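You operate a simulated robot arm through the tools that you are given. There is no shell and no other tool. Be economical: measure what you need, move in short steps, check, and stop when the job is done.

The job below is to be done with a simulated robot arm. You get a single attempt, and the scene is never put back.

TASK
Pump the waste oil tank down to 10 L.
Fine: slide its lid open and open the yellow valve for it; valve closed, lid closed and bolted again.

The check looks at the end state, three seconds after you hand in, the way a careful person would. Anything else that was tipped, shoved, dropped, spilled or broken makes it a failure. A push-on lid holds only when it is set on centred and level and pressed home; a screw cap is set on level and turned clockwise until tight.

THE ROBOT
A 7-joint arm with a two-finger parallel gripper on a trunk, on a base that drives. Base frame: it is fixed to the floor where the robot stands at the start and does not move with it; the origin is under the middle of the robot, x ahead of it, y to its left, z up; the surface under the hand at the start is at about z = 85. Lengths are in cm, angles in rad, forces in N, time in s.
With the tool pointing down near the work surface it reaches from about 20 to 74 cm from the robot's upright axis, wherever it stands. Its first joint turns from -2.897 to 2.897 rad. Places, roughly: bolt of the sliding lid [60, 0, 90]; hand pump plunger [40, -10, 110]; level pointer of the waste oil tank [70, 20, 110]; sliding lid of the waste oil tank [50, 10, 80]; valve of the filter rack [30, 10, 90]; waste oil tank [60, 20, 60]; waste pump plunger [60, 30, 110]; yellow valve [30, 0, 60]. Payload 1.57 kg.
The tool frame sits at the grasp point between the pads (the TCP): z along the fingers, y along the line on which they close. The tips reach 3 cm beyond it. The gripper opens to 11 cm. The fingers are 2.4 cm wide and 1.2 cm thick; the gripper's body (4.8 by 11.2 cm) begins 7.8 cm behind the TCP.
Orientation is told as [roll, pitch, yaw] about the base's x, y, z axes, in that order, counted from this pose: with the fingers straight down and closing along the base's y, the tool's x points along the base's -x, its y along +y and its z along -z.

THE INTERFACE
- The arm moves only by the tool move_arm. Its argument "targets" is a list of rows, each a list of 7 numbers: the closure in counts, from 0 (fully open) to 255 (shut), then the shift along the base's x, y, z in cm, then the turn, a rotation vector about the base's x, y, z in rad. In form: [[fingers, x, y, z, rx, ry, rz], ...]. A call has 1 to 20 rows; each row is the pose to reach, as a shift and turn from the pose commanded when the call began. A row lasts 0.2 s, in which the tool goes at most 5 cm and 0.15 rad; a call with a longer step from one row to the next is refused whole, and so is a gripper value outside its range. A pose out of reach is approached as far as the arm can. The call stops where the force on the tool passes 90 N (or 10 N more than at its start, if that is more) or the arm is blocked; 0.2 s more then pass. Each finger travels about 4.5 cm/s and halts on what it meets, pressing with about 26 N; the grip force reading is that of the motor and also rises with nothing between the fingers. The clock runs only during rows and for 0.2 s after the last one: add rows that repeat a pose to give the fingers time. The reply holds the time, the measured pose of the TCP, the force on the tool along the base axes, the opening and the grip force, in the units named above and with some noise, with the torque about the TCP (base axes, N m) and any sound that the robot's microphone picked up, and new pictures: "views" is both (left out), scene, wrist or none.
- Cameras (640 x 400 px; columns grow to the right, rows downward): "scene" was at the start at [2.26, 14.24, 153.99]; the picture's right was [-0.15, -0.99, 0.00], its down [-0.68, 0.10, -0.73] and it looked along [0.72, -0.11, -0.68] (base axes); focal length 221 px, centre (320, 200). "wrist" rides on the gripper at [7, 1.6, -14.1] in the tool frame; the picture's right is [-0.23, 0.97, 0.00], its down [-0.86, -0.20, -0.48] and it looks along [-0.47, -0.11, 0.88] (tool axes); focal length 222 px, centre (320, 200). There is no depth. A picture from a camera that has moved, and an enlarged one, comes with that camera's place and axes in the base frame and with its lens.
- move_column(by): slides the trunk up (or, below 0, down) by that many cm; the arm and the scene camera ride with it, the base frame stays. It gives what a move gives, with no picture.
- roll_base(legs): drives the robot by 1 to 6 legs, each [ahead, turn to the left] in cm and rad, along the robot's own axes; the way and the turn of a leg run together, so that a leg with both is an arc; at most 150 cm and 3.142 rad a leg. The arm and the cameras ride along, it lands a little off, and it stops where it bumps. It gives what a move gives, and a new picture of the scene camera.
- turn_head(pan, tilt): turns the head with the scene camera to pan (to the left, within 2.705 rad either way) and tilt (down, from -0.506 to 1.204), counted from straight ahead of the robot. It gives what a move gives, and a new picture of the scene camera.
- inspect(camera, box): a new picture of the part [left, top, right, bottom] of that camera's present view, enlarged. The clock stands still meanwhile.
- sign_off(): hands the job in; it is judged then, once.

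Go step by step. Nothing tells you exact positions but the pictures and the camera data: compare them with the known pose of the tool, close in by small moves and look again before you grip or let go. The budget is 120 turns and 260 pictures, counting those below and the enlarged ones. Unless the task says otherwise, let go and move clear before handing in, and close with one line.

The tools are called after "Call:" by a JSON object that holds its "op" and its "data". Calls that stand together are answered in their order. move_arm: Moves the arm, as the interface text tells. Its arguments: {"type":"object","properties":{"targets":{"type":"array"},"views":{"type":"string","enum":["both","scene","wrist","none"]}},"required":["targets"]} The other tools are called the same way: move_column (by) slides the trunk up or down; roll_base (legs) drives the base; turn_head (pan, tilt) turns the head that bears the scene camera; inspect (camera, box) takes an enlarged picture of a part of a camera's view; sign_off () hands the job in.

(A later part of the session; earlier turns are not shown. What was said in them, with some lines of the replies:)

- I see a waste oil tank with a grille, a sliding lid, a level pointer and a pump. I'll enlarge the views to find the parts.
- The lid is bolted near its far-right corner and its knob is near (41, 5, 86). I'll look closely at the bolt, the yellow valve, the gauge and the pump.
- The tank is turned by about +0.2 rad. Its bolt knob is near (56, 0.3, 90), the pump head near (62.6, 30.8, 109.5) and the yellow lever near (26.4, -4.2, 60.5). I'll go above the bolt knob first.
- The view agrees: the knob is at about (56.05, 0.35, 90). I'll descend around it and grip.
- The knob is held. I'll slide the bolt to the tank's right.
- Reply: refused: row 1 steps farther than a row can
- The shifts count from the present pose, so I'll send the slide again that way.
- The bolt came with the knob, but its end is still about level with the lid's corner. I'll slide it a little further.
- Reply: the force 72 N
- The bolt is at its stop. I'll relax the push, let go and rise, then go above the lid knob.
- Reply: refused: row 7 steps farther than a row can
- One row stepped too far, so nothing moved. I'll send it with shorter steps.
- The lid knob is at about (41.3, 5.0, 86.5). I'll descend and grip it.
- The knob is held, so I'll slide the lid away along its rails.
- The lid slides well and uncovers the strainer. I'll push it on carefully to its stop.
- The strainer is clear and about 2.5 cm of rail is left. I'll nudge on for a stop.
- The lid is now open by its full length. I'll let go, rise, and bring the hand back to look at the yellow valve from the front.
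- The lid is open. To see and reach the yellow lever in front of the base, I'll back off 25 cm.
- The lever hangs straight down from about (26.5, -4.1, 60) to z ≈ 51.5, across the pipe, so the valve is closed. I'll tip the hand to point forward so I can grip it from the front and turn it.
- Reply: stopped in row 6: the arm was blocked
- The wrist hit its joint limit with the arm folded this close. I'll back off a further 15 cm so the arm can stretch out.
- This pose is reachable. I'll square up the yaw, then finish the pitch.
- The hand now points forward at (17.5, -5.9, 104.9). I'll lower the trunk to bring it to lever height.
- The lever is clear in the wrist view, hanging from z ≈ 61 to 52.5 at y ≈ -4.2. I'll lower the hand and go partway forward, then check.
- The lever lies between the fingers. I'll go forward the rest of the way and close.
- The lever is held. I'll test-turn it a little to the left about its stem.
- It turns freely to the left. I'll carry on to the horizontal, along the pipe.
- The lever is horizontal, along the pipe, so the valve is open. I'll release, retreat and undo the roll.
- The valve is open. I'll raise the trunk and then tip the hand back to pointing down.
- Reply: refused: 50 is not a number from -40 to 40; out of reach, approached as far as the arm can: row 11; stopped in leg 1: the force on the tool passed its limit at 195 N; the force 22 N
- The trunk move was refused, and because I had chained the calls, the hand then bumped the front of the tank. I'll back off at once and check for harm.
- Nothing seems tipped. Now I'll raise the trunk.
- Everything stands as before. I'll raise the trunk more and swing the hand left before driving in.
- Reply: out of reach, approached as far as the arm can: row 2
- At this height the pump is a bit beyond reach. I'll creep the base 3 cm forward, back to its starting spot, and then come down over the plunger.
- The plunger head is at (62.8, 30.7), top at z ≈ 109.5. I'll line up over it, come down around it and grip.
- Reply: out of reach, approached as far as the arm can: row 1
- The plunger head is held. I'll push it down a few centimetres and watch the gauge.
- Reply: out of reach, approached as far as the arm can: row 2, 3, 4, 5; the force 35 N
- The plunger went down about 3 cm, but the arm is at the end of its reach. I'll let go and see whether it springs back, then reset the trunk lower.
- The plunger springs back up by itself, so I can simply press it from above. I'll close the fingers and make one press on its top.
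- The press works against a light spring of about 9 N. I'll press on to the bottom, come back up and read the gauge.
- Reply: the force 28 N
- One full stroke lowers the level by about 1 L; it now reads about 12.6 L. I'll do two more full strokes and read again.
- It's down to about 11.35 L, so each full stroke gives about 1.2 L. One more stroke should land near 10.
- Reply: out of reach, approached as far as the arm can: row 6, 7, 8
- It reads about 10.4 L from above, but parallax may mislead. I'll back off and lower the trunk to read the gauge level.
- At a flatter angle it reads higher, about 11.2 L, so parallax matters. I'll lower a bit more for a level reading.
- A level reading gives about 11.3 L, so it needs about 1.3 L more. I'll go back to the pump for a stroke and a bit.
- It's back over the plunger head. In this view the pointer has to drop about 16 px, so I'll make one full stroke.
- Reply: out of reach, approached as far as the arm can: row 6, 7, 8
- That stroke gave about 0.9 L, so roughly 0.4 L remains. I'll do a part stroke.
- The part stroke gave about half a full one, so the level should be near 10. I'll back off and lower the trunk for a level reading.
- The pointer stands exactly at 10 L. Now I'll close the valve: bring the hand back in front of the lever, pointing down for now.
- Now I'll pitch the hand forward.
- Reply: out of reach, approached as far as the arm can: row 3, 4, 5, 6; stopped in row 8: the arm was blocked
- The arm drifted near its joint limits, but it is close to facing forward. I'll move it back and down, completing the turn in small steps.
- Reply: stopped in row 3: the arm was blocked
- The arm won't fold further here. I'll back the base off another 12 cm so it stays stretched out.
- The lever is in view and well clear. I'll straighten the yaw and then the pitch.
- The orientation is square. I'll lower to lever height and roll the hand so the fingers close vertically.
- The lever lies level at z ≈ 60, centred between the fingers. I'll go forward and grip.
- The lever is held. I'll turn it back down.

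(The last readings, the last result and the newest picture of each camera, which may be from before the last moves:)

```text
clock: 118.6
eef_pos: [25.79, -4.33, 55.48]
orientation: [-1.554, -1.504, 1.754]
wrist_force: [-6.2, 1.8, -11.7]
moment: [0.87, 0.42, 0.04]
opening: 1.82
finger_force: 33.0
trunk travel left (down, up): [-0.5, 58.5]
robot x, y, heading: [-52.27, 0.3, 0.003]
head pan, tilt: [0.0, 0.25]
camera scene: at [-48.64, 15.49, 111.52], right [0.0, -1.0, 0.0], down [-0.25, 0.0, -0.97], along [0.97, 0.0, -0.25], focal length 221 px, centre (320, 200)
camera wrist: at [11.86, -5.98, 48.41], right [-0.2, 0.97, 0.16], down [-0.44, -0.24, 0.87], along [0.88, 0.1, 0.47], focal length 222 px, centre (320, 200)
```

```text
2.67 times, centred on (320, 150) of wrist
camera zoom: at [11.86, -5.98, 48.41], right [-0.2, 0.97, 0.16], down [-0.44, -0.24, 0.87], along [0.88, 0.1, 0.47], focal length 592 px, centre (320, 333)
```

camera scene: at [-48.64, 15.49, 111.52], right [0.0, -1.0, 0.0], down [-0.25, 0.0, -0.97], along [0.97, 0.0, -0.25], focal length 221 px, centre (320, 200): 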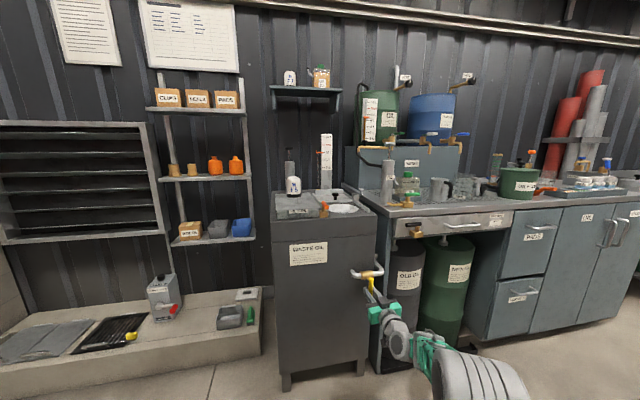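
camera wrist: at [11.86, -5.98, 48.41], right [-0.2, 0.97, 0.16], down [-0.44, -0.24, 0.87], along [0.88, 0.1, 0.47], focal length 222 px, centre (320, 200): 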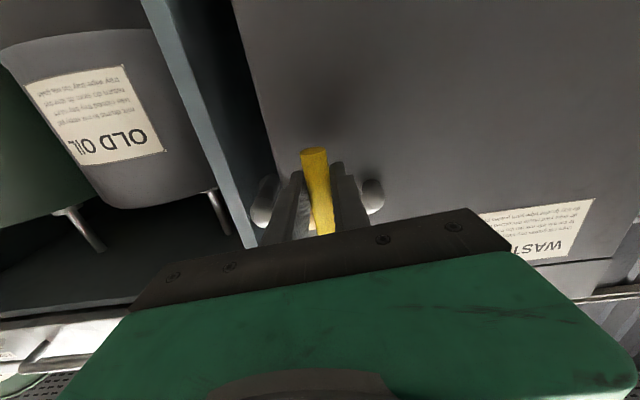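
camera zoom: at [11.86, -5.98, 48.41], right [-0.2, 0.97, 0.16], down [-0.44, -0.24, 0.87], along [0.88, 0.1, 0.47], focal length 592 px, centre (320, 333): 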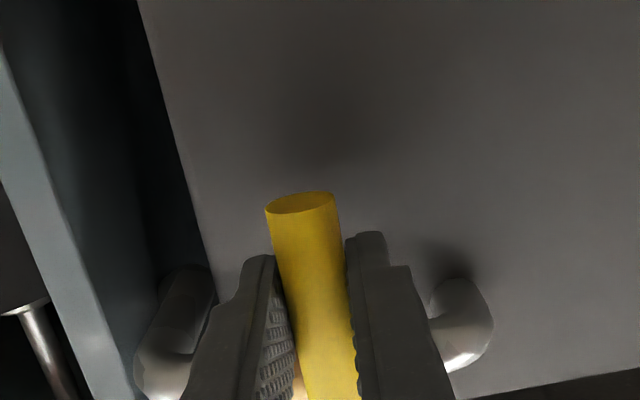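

The lever is back down at its stop. I'll release, retreat and check.

Call:
{"op": "move_arm", "data": {"targets": [[230, 0, 0.1, 0, 0.05, 0.01, 0], [200, 0, 0.1, 0, 0.05, 0.01, 0], [160, 0, 0.1, 0, 0.05, 0.01, 0], [130, 0, 0.1, 0, 0.05, 0.01, 0], [130, -3, -0.5, 0, 0.05, 0.01, 0], [130, -6, -1.1, 0, 0.05, 0.01, 0], [130, -9, -1.7, 0, 0.05, 0.01, 0], [130, -12, -2.3, 0, 0.05, 0.01, 0], [130, -12, -2.3, 0, 0.05, 0.01, 0]], "views": "none"}}

Call:
{"op": "inspect", "data": {"camera": "scene", "box": [330, 240, 410, 320]}}

Call:
{"op": "inspect", "data": {"camera": "wrist", "box": [220, 75, 420, 225]}}

Call:
{"op": "inspect", "data": {"camera": "scene", "box": [290, 120, 360, 190]}}

```text
clock: 120.6
eef_pos: [13.78, -6.79, 55.59]
orientation: [-1.586, -1.557, 1.786]
wrist_force: [0.7, -0.3, 1.0]
moment: [0.01, 0.01, 0.0]
opening: 5.38
finger_force: 0.0
trunk travel left (down, up): [-0.5, 58.5]
robot x, y, heading: [-52.19, -0.09, 0.002]
head pan, tilt: [0.0, 0.25]
```

```text
5.00 times, centred on (370, 280) of scene
camera zoom: at [-48.68, 15.49, 111.51], right [0.0, -1.0, 0.0], down [-0.25, 0.0, -0.97], along [0.97, 0.0, -0.25], focal length 1106 px, centre (70, -200)
```

zoom: 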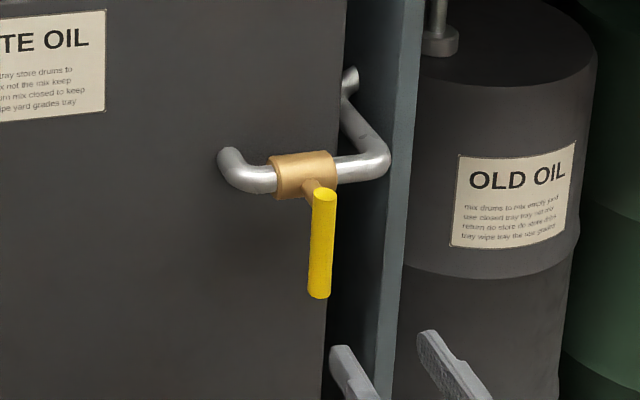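

```text
2.67 times, centred on (320, 150) of wrist
camera zoom: at [-0.23, -8.03, 48.55], right [-0.19, 0.96, 0.21], down [-0.43, -0.28, 0.86], along [0.88, 0.07, 0.47], focal length 592 px, centre (320, 333)
```

zoom: 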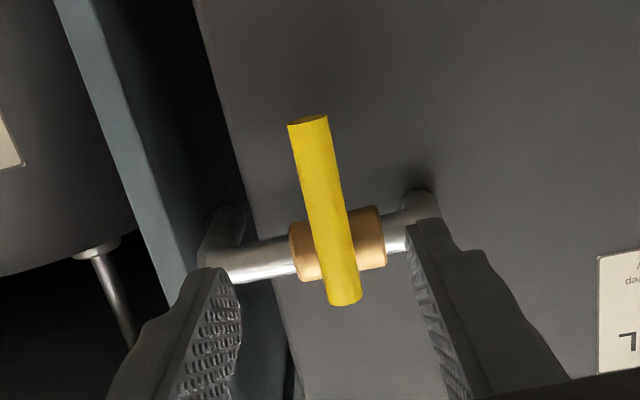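

```text
5.71 times, centred on (325, 155) of scene
camera zoom: at [-48.68, 15.49, 111.51], right [0.0, -1.0, 0.0], down [-0.25, 0.0, -0.97], along [0.97, 0.0, -0.25], focal length 1263 px, centre (291, 457)
```

zoom: 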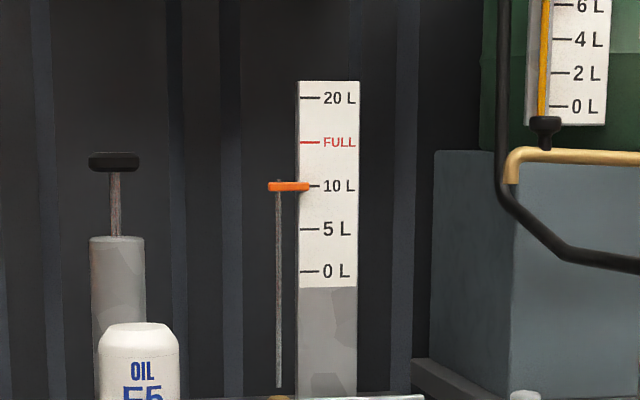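

The valve is closed and the gauge reads 10 L. Next is the lid: raise the trunk, then tip the hand down.

Call:
{"op": "move_column", "data": {"by": 40}}

Call:
{"op": "move_column", "data": {"by": 7}}

Call:
{"op": "move_arm", "data": {"targets": [[110, 0, 0, 1, -0.0284, 0.14, 0], [110, 0, 0, 2, -0.0568, 0.28, 0], [110, 0, 0, 3, -0.0853, 0.42, 0], [110, 0, 0, 4, -0.1137, 0.56, 0], [110, 0, 0, 5, -0.1421, 0.7, 0], [110, 0, 0.5, 6, -0.1705, 0.84, 0], [110, 0, 1, 7, -0.199, 0.98, 0], [110, 0, 2, 8, -0.2274, 1.12, 0], [110, 0, 3, 9, -0.2558, 1.26, 0], [110, 0, 4, 9, -0.2842, 1.4, 0], [110, 0, 5, 9, -0.3126, 1.54, 0]], "views": "none"}}

Call:
{"op": "turn_head", "data": {"pan": -0.1, "tilt": 0.75}}

```text
clock: 124.5
eef_pos: [14.0, -6.8, 95.57]
orientation: [-1.578, -1.556, 1.776]
wrist_force: [-1.2, 0.0, 1.1]
moment: [0.02, -0.02, 0.05]
opening: 5.37
finger_force: 0.1
trunk travel left (down, up): [-40.5, 18.5]
robot x, y, heading: [-52.0, -0.08, -0.003]
head pan, tilt: [0.0, 0.25]
```

```text
clock: 125.5
eef_pos: [13.71, -6.75, 102.55]
orientation: [-1.568, -1.557, 1.767]
wrist_force: [-0.1, -1.1, 0.3]
moment: [0.01, 0.0, -0.01]
opening: 5.36
finger_force: 0.1
trunk travel left (down, up): [-47.5, 11.5]
robot x, y, heading: [-51.96, 0.18, 0.002]
head pan, tilt: [0.0, 0.25]
```

```text
clock: 127.9
eef_pos: [13.92, -1.53, 111.43]
orientation: [-0.001, 0.0, 0.215]
wrist_force: [0.7, -0.1, 0.0]
moment: [0.04, 0.01, 0.02]
opening: 6.28
finger_force: 0.0
trunk travel left (down, up): [-47.5, 11.5]
robot x, y, heading: [-52.17, -0.12, 0.003]
head pan, tilt: [0.0, 0.25]
```

```text
clock: 128.9
eef_pos: [13.77, -1.86, 111.51]
orientation: [-0.002, 0.0, 0.216]
wrist_force: [-0.2, 0.2, -0.6]
moment: [0.02, -0.03, -0.03]
opening: 6.29
finger_force: 0.2
trunk travel left (down, up): [-47.5, 11.5]
robot x, y, heading: [-51.89, -0.31, -0.002]
head pan, tilt: [-0.099, 0.75]
camera scene: at [-49.76, 14.68, 154.01], right [-0.1, -1.0, 0.0], down [-0.68, 0.07, -0.73], along [0.73, -0.07, -0.68], focal length 221 px, centre (320, 200)
```

scene: 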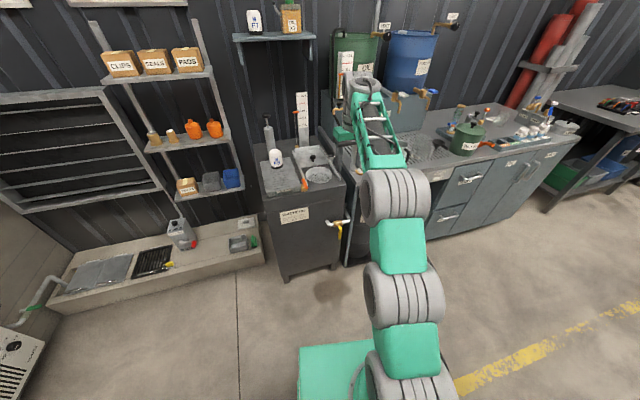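

The hand points down again. I'll raise and shift it left to clear the counter pump, then drive in.

Call:
{"op": "move_column", "data": {"by": 8}}

Call:
{"op": "move_arm", "data": {"targets": [[110, -1.5, 3, 0, 0, 0, 0], [110, -3, 6.5, 0, 0, 0, -0.015], [110, -4, 10, 0, 0, 0, -0.015]], "views": "none"}}

Call:
{"op": "roll_base", "data": {"legs": [[44, 0]]}}

Call:
{"op": "inspect", "data": {"camera": "wrist", "box": [170, 50, 450, 225]}}

```text
clock: 130.0
eef_pos: [13.84, -1.74, 119.52]
orientation: [0.001, -0.001, 0.216]
wrist_force: [-0.5, -0.2, 0.8]
moment: [0.01, 0.03, 0.02]
opening: 6.25
finger_force: 0.1
trunk travel left (down, up): [-55.5, 3.5]
robot x, y, heading: [-51.99, -0.23, -0.001]
head pan, tilt: [-0.099, 0.75]
```

```text
clock: 130.8
eef_pos: [9.77, 8.33, 119.5]
orientation: [0.0, 0.002, 0.198]
wrist_force: [0.4, -0.3, -0.7]
moment: [-0.03, -0.02, 0.03]
opening: 6.28
finger_force: 0.2
trunk travel left (down, up): [-55.5, 3.5]
robot x, y, heading: [-51.83, 0.05, 0.002]
head pan, tilt: [-0.099, 0.75]
```

```text
clock: 133.5
eef_pos: [53.78, 7.97, 119.46]
orientation: [0.002, 0.0, 0.196]
wrist_force: [0.0, 0.4, 0.3]
moment: [0.02, 0.0, -0.03]
opening: 6.26
finger_force: 0.0
trunk travel left (down, up): [-55.5, 3.5]
robot x, y, heading: [-8.43, 0.33, -0.005]
head pan, tilt: [-0.099, 0.75]
camera scene: at [-5.7, 14.58, 162.0], right [-0.1, -0.99, 0.0], down [-0.68, 0.07, -0.73], along [0.73, -0.08, -0.68], focal length 221 px, centre (320, 200)
```

scene: 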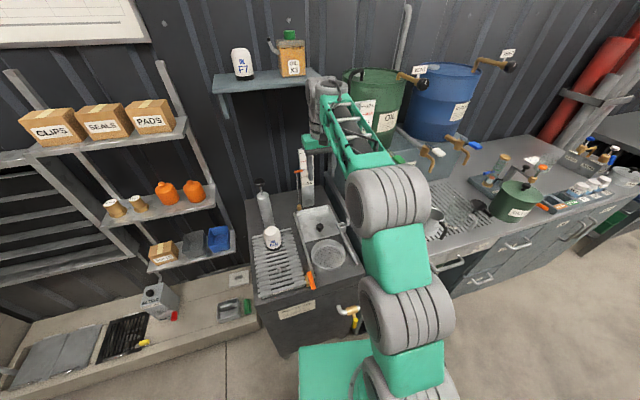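

```text
2.29 times, centred on (310, 138) of wrist
camera zoom: at [46.8, 8.2, 133.54], right [0.03, 1.0, 0.0], down [0.88, -0.03, 0.48], along [0.48, -0.02, -0.88], focal length 508 px, centre (343, 343)
```

zoom: 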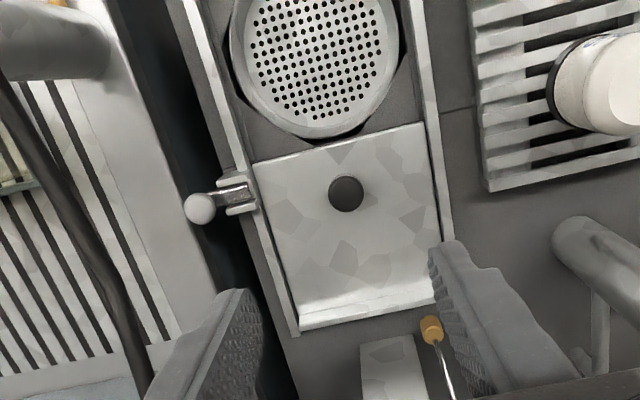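

The lid knob is at about (57, 8.1, 86.5). I'll lower and come down around it.

Call:
{"op": "move_column", "data": {"by": -8}}

Call:
{"op": "move_arm", "data": {"targets": [[110, 1.5, 0.1, -4, 0, 0, 0], [110, 3, 0.2, -8, 0, 0, 0], [110, 3.2, 0.25, -12, 0, 0, 0], [110, 3.2, 0.25, -14, 0, 0, 0], [110, 3.2, 0.25, -14, 0, 0, 0]], "views": "wrist"}}

Call:
{"op": "inspect", "data": {"camera": "wrist", "box": [220, 75, 420, 225]}}

```text
clock: 134.7
eef_pos: [53.8, 7.82, 111.45]
orientation: [0.0, -0.001, 0.194]
wrist_force: [0.6, -0.7, -1.2]
moment: [0.02, 0.0, 0.03]
opening: 6.27
finger_force: 0.0
trunk travel left (down, up): [-47.5, 11.5]
robot x, y, heading: [-8.2, -0.36, -0.008]
head pan, tilt: [-0.099, 0.75]
```

```text
clock: 135.9
eef_pos: [56.99, 8.2, 97.43]
orientation: [0.001, 0.0, 0.194]
wrist_force: [0.1, 0.1, 0.1]
moment: [0.05, 0.0, 0.01]
opening: 6.29
finger_force: 0.0
trunk travel left (down, up): [-47.5, 11.5]
robot x, y, heading: [-8.37, -0.1, -0.004]
head pan, tilt: [-0.099, 0.75]
camera wrist: at [50.05, 8.41, 111.46], right [0.03, 1.0, 0.0], down [0.88, -0.03, 0.48], along [0.48, -0.02, -0.88], focal length 222 px, centre (320, 200)
```

wrist: 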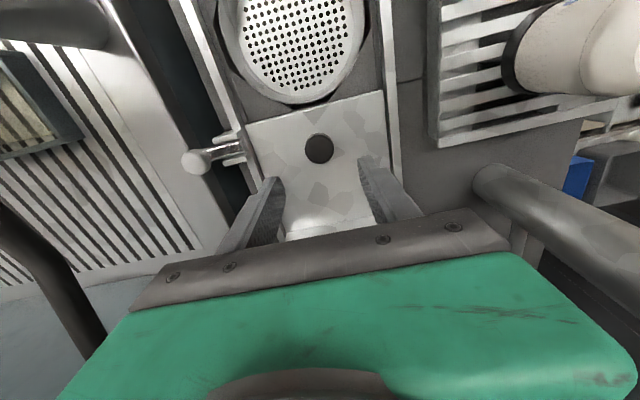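

```text
2.67 times, centred on (320, 150) of wrist
camera zoom: at [50.05, 8.41, 111.46], right [0.03, 1.0, 0.0], down [0.88, -0.03, 0.48], along [0.48, -0.02, -0.88], focal length 592 px, centre (320, 333)
```

zoom: 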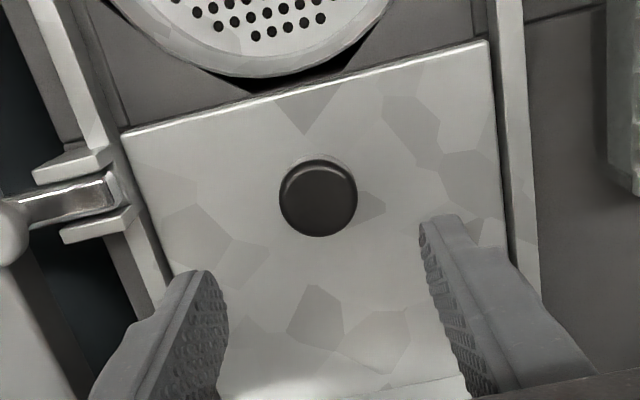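

Call:
{"op": "move_arm", "data": {"targets": [[110, 0.15, -0.1, -4, 0, 0, 0], [110, 0.15, -0.1, -7.5, 0, 0, 0], [110, 0.15, -0.1, -9.35, 0, 0, 0], [140, 0.15, -0.1, -9.35, 0, 0, 0], [180, 0.15, -0.1, -9.35, 0, 0, 0], [220, 0.15, -0.1, -9.35, 0, 0, 0], [225, 0.15, -0.1, -9.35, 0, 0, 0], [225, 0.15, -0.1, -9.35, 0, 0, 0]], "views": "none"}}

```text
clock: 137.7
eef_pos: [57.0, 8.2, 88.18]
orientation: [0.002, 0.001, 0.197]
wrist_force: [-0.9, 6.7, -2.1]
moment: [0.11, -0.18, -0.01]
opening: 3.1
finger_force: 38.7
trunk travel left (down, up): [-47.5, 11.5]
robot x, y, heading: [-7.76, -0.11, -0.005]
head pan, tilt: [-0.099, 0.75]
```

The knob is held (3.1 cm). I'll slide the lid back toward the front by about 15.7 cm.

Call:
{"op": "move_arm", "data": {"targets": [[225, -0.98, -0.2, 0, 0, 0, 0], [225, -1.96, -0.4, 0, 0, 0, 0], [225, -2.94, -0.6, 0, 0, 0, 0], [225, -3.92, -0.8, 0, 0, 0, 0], [225, -4.9, -1.0, 0, 0, 0, 0], [225, -5.88, -1.2, 0, 0, 0, 0], [225, -6.86, -1.4, 0, 0, 0, 0], [225, -7.84, -1.59, 0, 0, 0, 0], [225, -8.82, -1.79, 0, 0, 0, 0], [225, -9.8, -1.99, 0, 0, 0, 0], [225, -10.78, -2.19, 0, 0, 0, 0], [225, -11.76, -2.39, 0, 0, 0, 0], [225, -12.74, -2.59, 0, 0, 0, 0], [225, -13.72, -2.79, 0, 0, 0, 0], [225, -14.5, -2.95, 0, 0, 0, 0]]}}

```text
clock: 140.9
eef_pos: [42.63, 5.27, 87.97]
orientation: [-0.002, 0.003, 0.198]
wrist_force: [-2.9, 14.4, -10.0]
moment: [0.13, -0.08, -0.21]
opening: 3.12
finger_force: 40.1
trunk travel left (down, up): [-47.5, 11.5]
robot x, y, heading: [-8.16, 0.01, -0.006]
head pan, tilt: [-0.099, 0.75]
camera scene: at [-5.71, 14.79, 153.99], right [-0.1, -0.99, 0.0], down [-0.68, 0.07, -0.73], along [0.73, -0.08, -0.68], focal length 221 px, centre (320, 200)
camera wrist: at [35.62, 5.54, 102.16], right [0.03, 1.0, 0.0], down [0.88, -0.03, 0.48], along [0.48, -0.02, -0.88], focal length 222 px, centre (320, 200)
```

scene: 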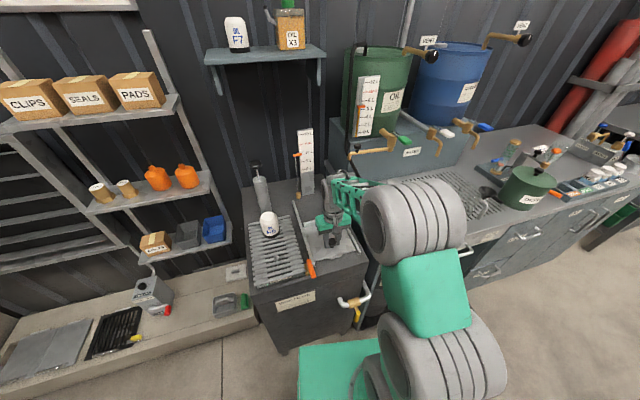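
wrist: 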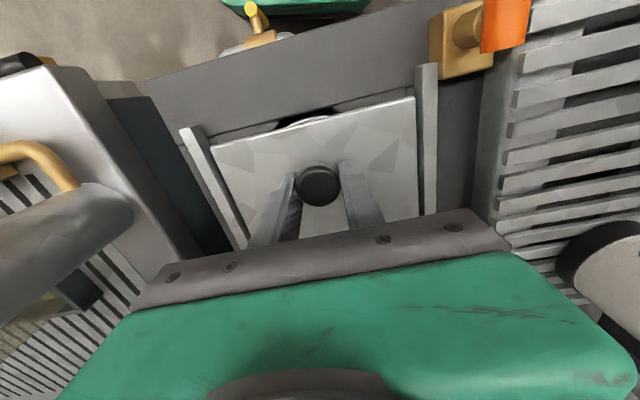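

The lid is nearly closed. I'll go the last 1.3 cm to the stop.

Call:
{"op": "move_arm", "data": {"targets": [[225, -0.5, -0.1, 0, 0, 0, 0], [225, -1.0, -0.2, 0, 0, 0, 0], [225, -1.4, -0.28, 0, 0, 0, 0], [225, -1.6, -0.32, 0, 0, 0, 0]], "views": "wrist"}}

```text
clock: 141.9
eef_pos: [41.38, 4.99, 88.09]
orientation: [-0.001, -0.001, 0.196]
wrist_force: [9.3, 16.4, -17.9]
moment: [0.12, 0.05, -0.14]
opening: 3.1
finger_force: 40.3
trunk travel left (down, up): [-47.5, 11.5]
robot x, y, heading: [-7.66, 0.11, -0.007]
head pan, tilt: [-0.099, 0.75]
camera wrist: at [34.22, 5.26, 102.16], right [0.03, 1.0, 0.0], down [0.88, -0.03, 0.48], along [0.48, -0.02, -0.88], focal length 222 px, centre (320, 200)
```

wrist: 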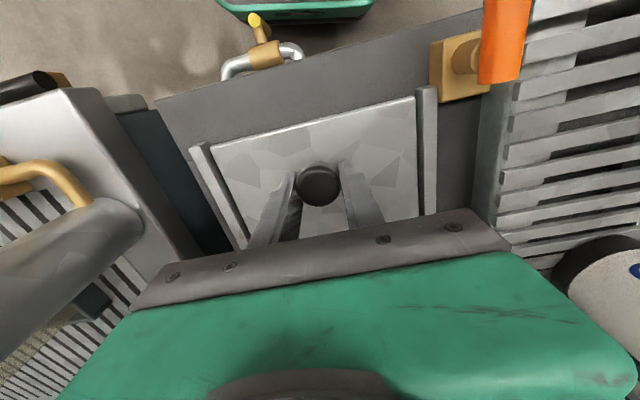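

The lid is back at its first place. I'll release, rise and go over the bolt knob.

Call:
{"op": "move_arm", "data": {"targets": [[190, 0.1, 0, 0, 0, 0, 0], [150, 0.1, 0, 0, 0, 0, 0], [120, 0.1, 0, 0, 0, 0, 0], [120, 0.1, 0, 4, 0, 0, 0], [120, 0.1, 0, 8.5, 0, 0, 0], [130, 3, -2, 11, 0, 0, 0], [139, 7, -4.5, 11.5, 0, 0, 0], [139, 11, -7, 11.5, 0, 0, 0], [139, 15.3, -9.3, 11.5, 0, 0, 0], [139, 15.3, -9.3, 11.5, 0, 0, 0]], "views": "wrist"}}

Call:
{"op": "inspect", "data": {"camera": "wrist", "box": [220, 75, 420, 225]}}

```text
clock: 144.1
eef_pos: [56.42, -4.45, 99.73]
orientation: [-0.001, 0.0, 0.195]
wrist_force: [-0.1, -0.1, 0.4]
moment: [0.0, 0.01, 0.01]
opening: 5.02
finger_force: 0.1
trunk travel left (down, up): [-47.5, 11.5]
robot x, y, heading: [-8.33, 0.05, -0.005]
head pan, tilt: [-0.099, 0.75]
camera wrist: at [49.45, -4.17, 113.8], right [0.03, 1.0, 0.0], down [0.88, -0.03, 0.48], along [0.48, -0.02, -0.88], focal length 222 px, centre (320, 200)
```

wrist: 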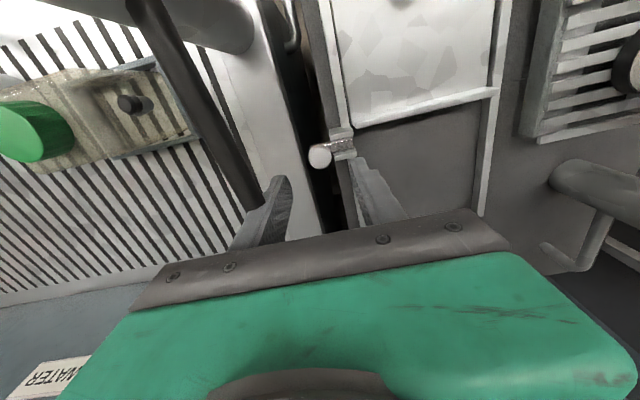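

```text
2.67 times, centred on (320, 150) of wrist
camera zoom: at [49.45, -4.17, 113.8], right [0.03, 1.0, 0.0], down [0.88, -0.03, 0.48], along [0.48, -0.02, -0.88], focal length 592 px, centre (320, 333)
```

zoom: 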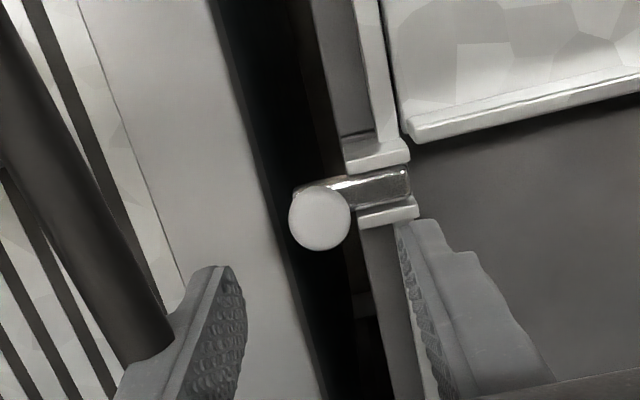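

The bolt knob is at (56.95, -4.5). I'll descend, grip, and slide it left.

Call:
{"op": "move_arm", "data": {"targets": [[150, 0.5, -0.05, -3, 0, 0, 0], [150, 0.5, -0.05, -6, 0, 0, 0], [150, 0.5, -0.05, -8.5, 0, 0, 0], [180, 0.5, -0.05, -8.5, 0, 0, 0], [210, 0.5, -0.05, -8.5, 0, 0, 0], [230, 0.5, -0.05, -8.5, 0, 0, 0], [230, 0.5, -0.05, -8.5, 0, 0, 0]], "views": "none"}}

Call:
{"op": "inspect", "data": {"camera": "wrist", "box": [220, 100, 420, 225]}}

```text
clock: 145.7
eef_pos: [56.92, -4.48, 91.12]
orientation: [0.001, 0.0, 0.195]
wrist_force: [0.0, -0.3, 0.3]
moment: [0.01, -0.07, 0.04]
opening: 2.54
finger_force: 36.8
trunk travel left (down, up): [-47.5, 11.5]
robot x, y, heading: [-8.33, -0.49, -0.006]
head pan, tilt: [-0.099, 0.75]
```

```text
3.20 times, centred on (320, 162) of wrist
camera zoom: at [49.9, -4.21, 105.24], right [0.03, 1.0, 0.0], down [0.88, -0.03, 0.48], along [0.48, -0.02, -0.88], focal length 711 px, centre (320, 320)
```

zoom: 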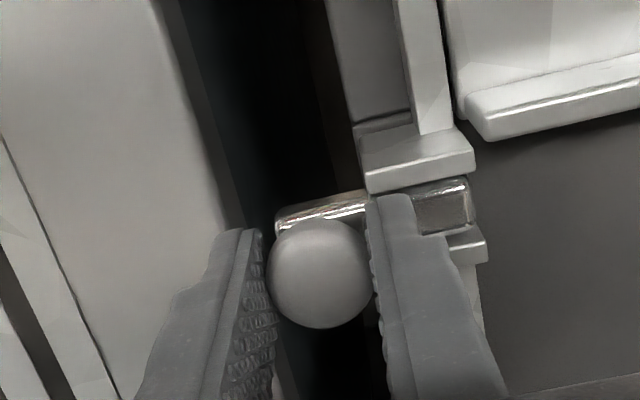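

Call:
{"op": "move_arm", "data": {"targets": [[230, -0.14, 0.69, 0, 0, 0, 0], [230, -0.28, 1.37, 0, 0, 0, 0], [230, -0.42, 2.06, 0, 0, 0, 0], [230, -0.56, 2.74, 0, 0, 0, 0], [230, -0.7, 3.43, 0, 0, 0, 0], [230, -0.84, 4.11, 0, 0, 0, 0], [230, -0.96, 4.7, 0, 0, 0, 0], [230, -1.02, 5.0, 0, 0, 0, 0]], "views": "wrist"}}

Call:
{"op": "inspect", "data": {"camera": "wrist", "box": [220, 100, 420, 225]}}

```text
clock: 147.5
eef_pos: [55.92, 0.21, 91.11]
orientation: [0.001, -0.001, 0.192]
wrist_force: [11.1, -14.1, 4.1]
moment: [-0.36, 0.05, 0.02]
opening: 2.55
finger_force: 36.4
trunk travel left (down, up): [-47.5, 11.5]
robot x, y, heading: [-8.4, 0.22, -0.012]
head pan, tilt: [-0.099, 0.75]
camera wrist: at [48.9, 0.53, 105.22], right [0.04, 1.0, 0.0], down [0.88, -0.03, 0.48], along [0.48, -0.02, -0.88], focal length 222 px, centre (320, 200)
```

wrist: 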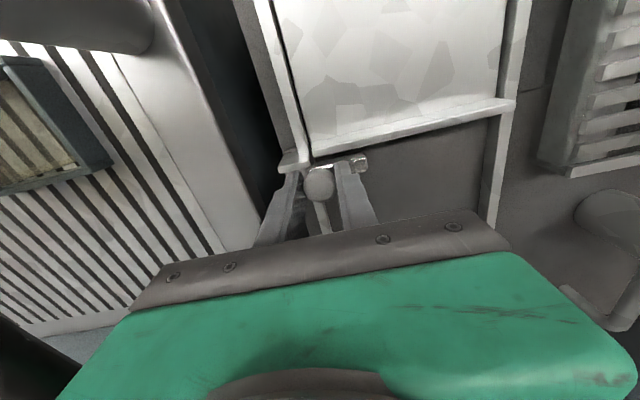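

```text
3.20 times, centred on (320, 162) of wrist
camera zoom: at [48.9, 0.53, 105.22], right [0.04, 1.0, 0.0], down [0.88, -0.03, 0.48], along [0.48, -0.02, -0.88], focal length 711 px, centre (320, 320)
```

zoom: 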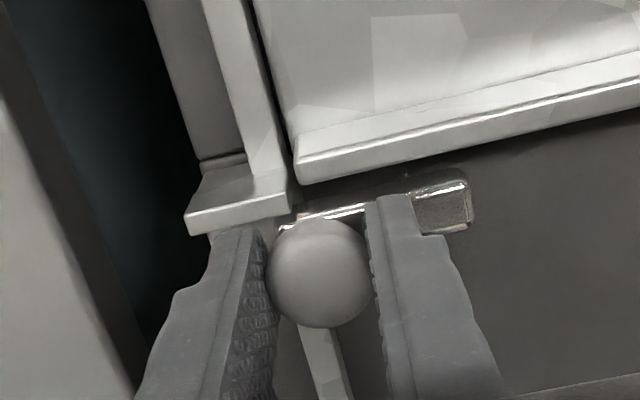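

The bolt is home, as at the start, with a small contact force. I'll let go, rise clear and check everything.

Call:
{"op": "move_arm", "data": {"targets": [[210, 0.05, -0.25, 0, 0, 0, 0], [180, 0.05, -0.25, 0, 0, 0, 0], [150, 0.05, -0.25, 0, 0, 0, 0], [145, 0.05, -0.25, 0, 0, 0, 0], [145, 0.05, -0.25, 3, 0, 0, 0], [145, 0, 0, 7, 0, 0, 0], [145, -2, 0, 11, 0, 0, 0], [145, -6, 0, 13.5, 0, 0, 0], [145, -10, -0.5, 16, 0, 0, 0], [145, -14, -1, 19, 0, 0, 0], [145, -17, -1.5, 22, 0, 0, 0]], "views": "both"}}

Call:
{"op": "roll_base", "data": {"legs": [[-35, 0]]}}

Call:
{"op": "inspect", "data": {"camera": "scene", "box": [230, 80, 390, 270]}}

```text
refused: row 10 steps farther than a row can; nothing moved
```

```text
clock: 149.7
eef_pos: [20.84, 0.61, 91.15]
orientation: [-0.001, 0.001, 0.195]
wrist_force: [0.8, 0.1, 0.2]
moment: [-0.04, -0.02, 0.04]
opening: 1.08
finger_force: 0.1
trunk travel left (down, up): [-47.5, 11.5]
robot x, y, heading: [-42.78, -0.2, -0.005]
head pan, tilt: [-0.099, 0.75]
camera scene: at [-40.76, 14.64, 154.01], right [-0.1, -0.99, 0.0], down [-0.68, 0.07, -0.73], along [0.73, -0.08, -0.68], focal length 221 px, centre (320, 200)
```

scene: 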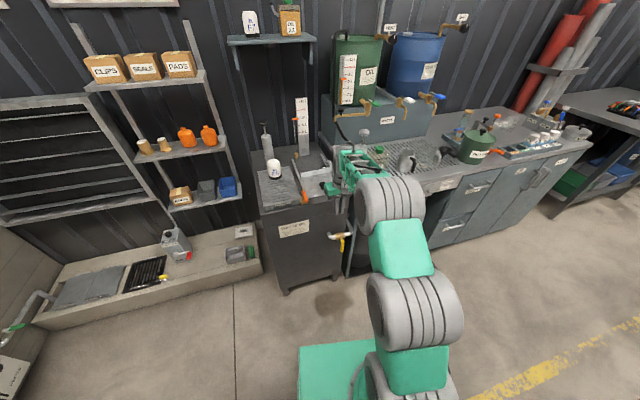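

```text
2.11 times, centred on (310, 175) of scene
camera zoom: at [-40.76, 14.64, 154.01], right [-0.1, -0.99, 0.0], down [-0.68, 0.07, -0.73], along [0.73, -0.08, -0.68], focal length 466 px, centre (341, 253)
```

zoom: 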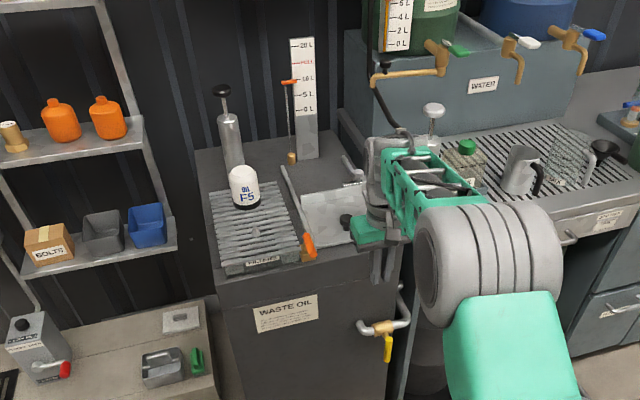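

That arm move was refused, and the base then pulled the hand off the knob. I'll raise the hand and check whether the bolt or lid moved.

Call:
{"op": "move_arm", "data": {"targets": [[145, 0, 0, 4, 0, 0, 0], [145, 0, 0, 8, 0, 0, 0], [145, 2, -4, 11, 0, 0, 0], [145, 3, -7, 14, 0, 0, 0], [145, 3, -10, 17, 0, 0, 0], [145, 3, -13, 18, 0, 0, 0]]}}

Call:
{"op": "inspect", "data": {"camera": "scene", "box": [280, 140, 360, 210]}}

Call:
{"op": "inspect", "data": {"camera": "wrist", "box": [270, 60, 470, 220]}}

```text
refused: row 3 steps farther than a row can; nothing moved
```

```text
5.71 times, centred on (320, 175) of scene
camera zoom: at [-40.76, 14.64, 154.01], right [-0.1, -0.99, 0.0], down [-0.68, 0.07, -0.73], along [0.73, -0.08, -0.68], focal length 1263 px, centre (320, 343)
```

zoom: 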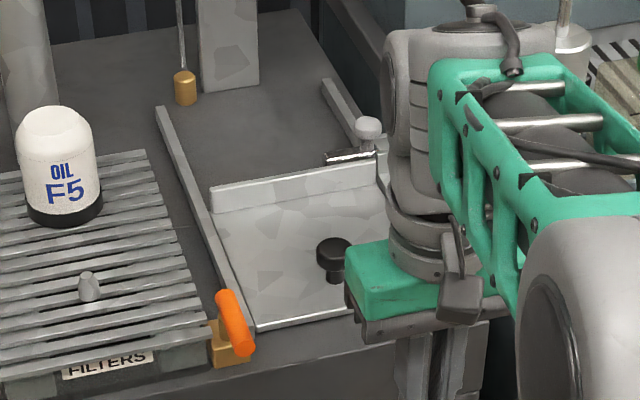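

```text
2.50 times, centred on (370, 140) of wrist
camera zoom: at [13.79, 0.93, 105.21], right [0.03, 1.0, 0.0], down [0.88, -0.03, 0.48], along [0.48, -0.02, -0.88], focal length 555 px, centre (195, 350)
```

zoom: 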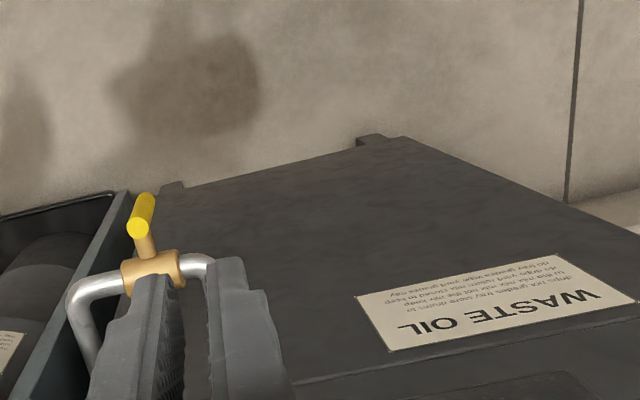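

The lid is in place and the bolt seems engaged. I'll raise the hand in short steps for a full view.

Call:
{"op": "move_arm", "data": {"targets": [[145, 0, 0, 4, 0, 0, 0], [145, 0, 0, 8, 0, 0, 0], [145, 0, -2, 12, 0, 0, 0], [145, 0, -5, 15, 0, 0, 0], [145, 0, -8, 18, 0, 0, 0], [145, 0, -12, 20, 0, 0, 0], [145, 0, -16, 22, 0, 0, 0]]}}

Call:
{"op": "inspect", "data": {"camera": "scene", "box": [280, 140, 360, 210]}}

Call:
{"op": "inspect", "data": {"camera": "scene", "box": [230, 80, 390, 270]}}

```text
clock: 151.3
eef_pos: [20.95, -15.43, 113.04]
orientation: [0.0, -0.001, 0.196]
wrist_force: [-0.5, 0.0, 0.6]
moment: [-0.01, -0.01, 0.02]
opening: 4.75
finger_force: 0.0
trunk travel left (down, up): [-47.5, 11.5]
robot x, y, heading: [-43.54, 0.19, -0.003]
head pan, tilt: [-0.099, 0.75]
camera scene: at [-40.7, 14.58, 154.01], right [-0.1, -0.99, 0.0], down [-0.68, 0.07, -0.73], along [0.73, -0.08, -0.68], focal length 221 px, centre (320, 200)
camera wrist: at [13.89, -15.22, 127.16], right [0.03, 1.0, 0.0], down [0.88, -0.03, 0.48], along [0.48, -0.02, -0.88], focal length 222 px, centre (320, 200)
```

scene: 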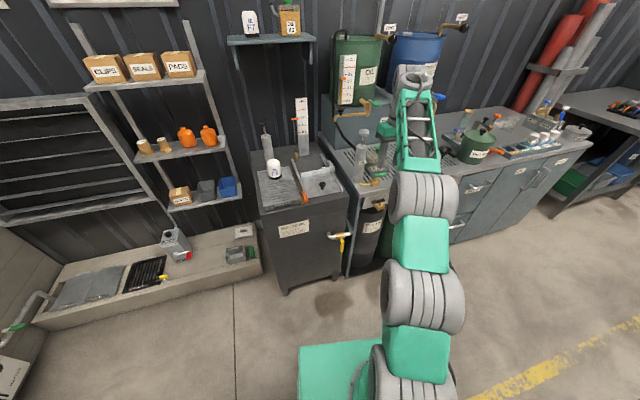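
wrist: 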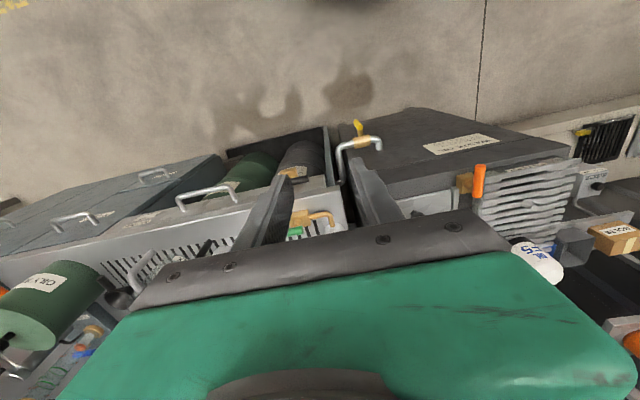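

```text
5.71 times, centred on (320, 175) of scene
camera zoom: at [-40.7, 14.58, 154.01], right [-0.1, -0.99, 0.0], down [-0.68, 0.07, -0.73], along [0.73, -0.08, -0.68], focal length 1263 px, centre (320, 343)
```

zoom: 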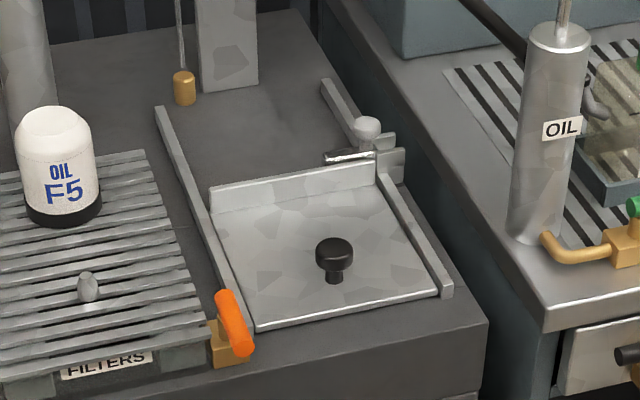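

```text
2.11 times, centred on (310, 175) of scene
camera zoom: at [-40.7, 14.58, 154.01], right [-0.1, -0.99, 0.0], down [-0.68, 0.07, -0.73], along [0.73, -0.08, -0.68], focal length 466 px, centre (341, 253)
```

zoom: 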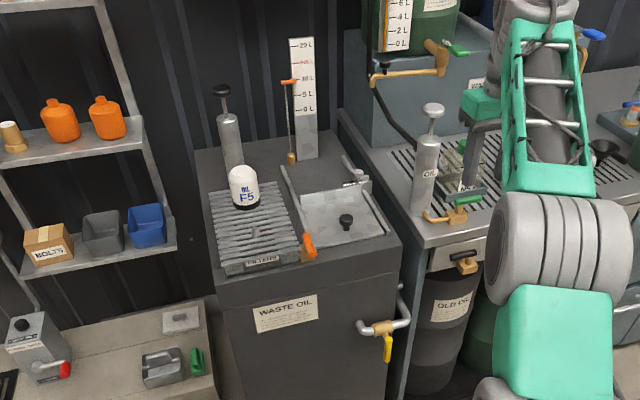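

The lid is shut with its front edge where it began, the bolt is across behind it, the yellow lever is down, and the gauge stands at 10 L. Nothing else has been disturbed and the hand is clear, so I'm handing in.

Call:
{"op": "sign_off", "data": {}}

```text
The job is handed in.
```

The waste oil tank is pumped down to 10 L by a level reading of its gauge; the yellow valve is closed, and the lid is closed and bolted again. On the way the hand bumped the front of the tank once, and later the base pulled the hand off the bolt knob; checks after each showed nothing out of place.
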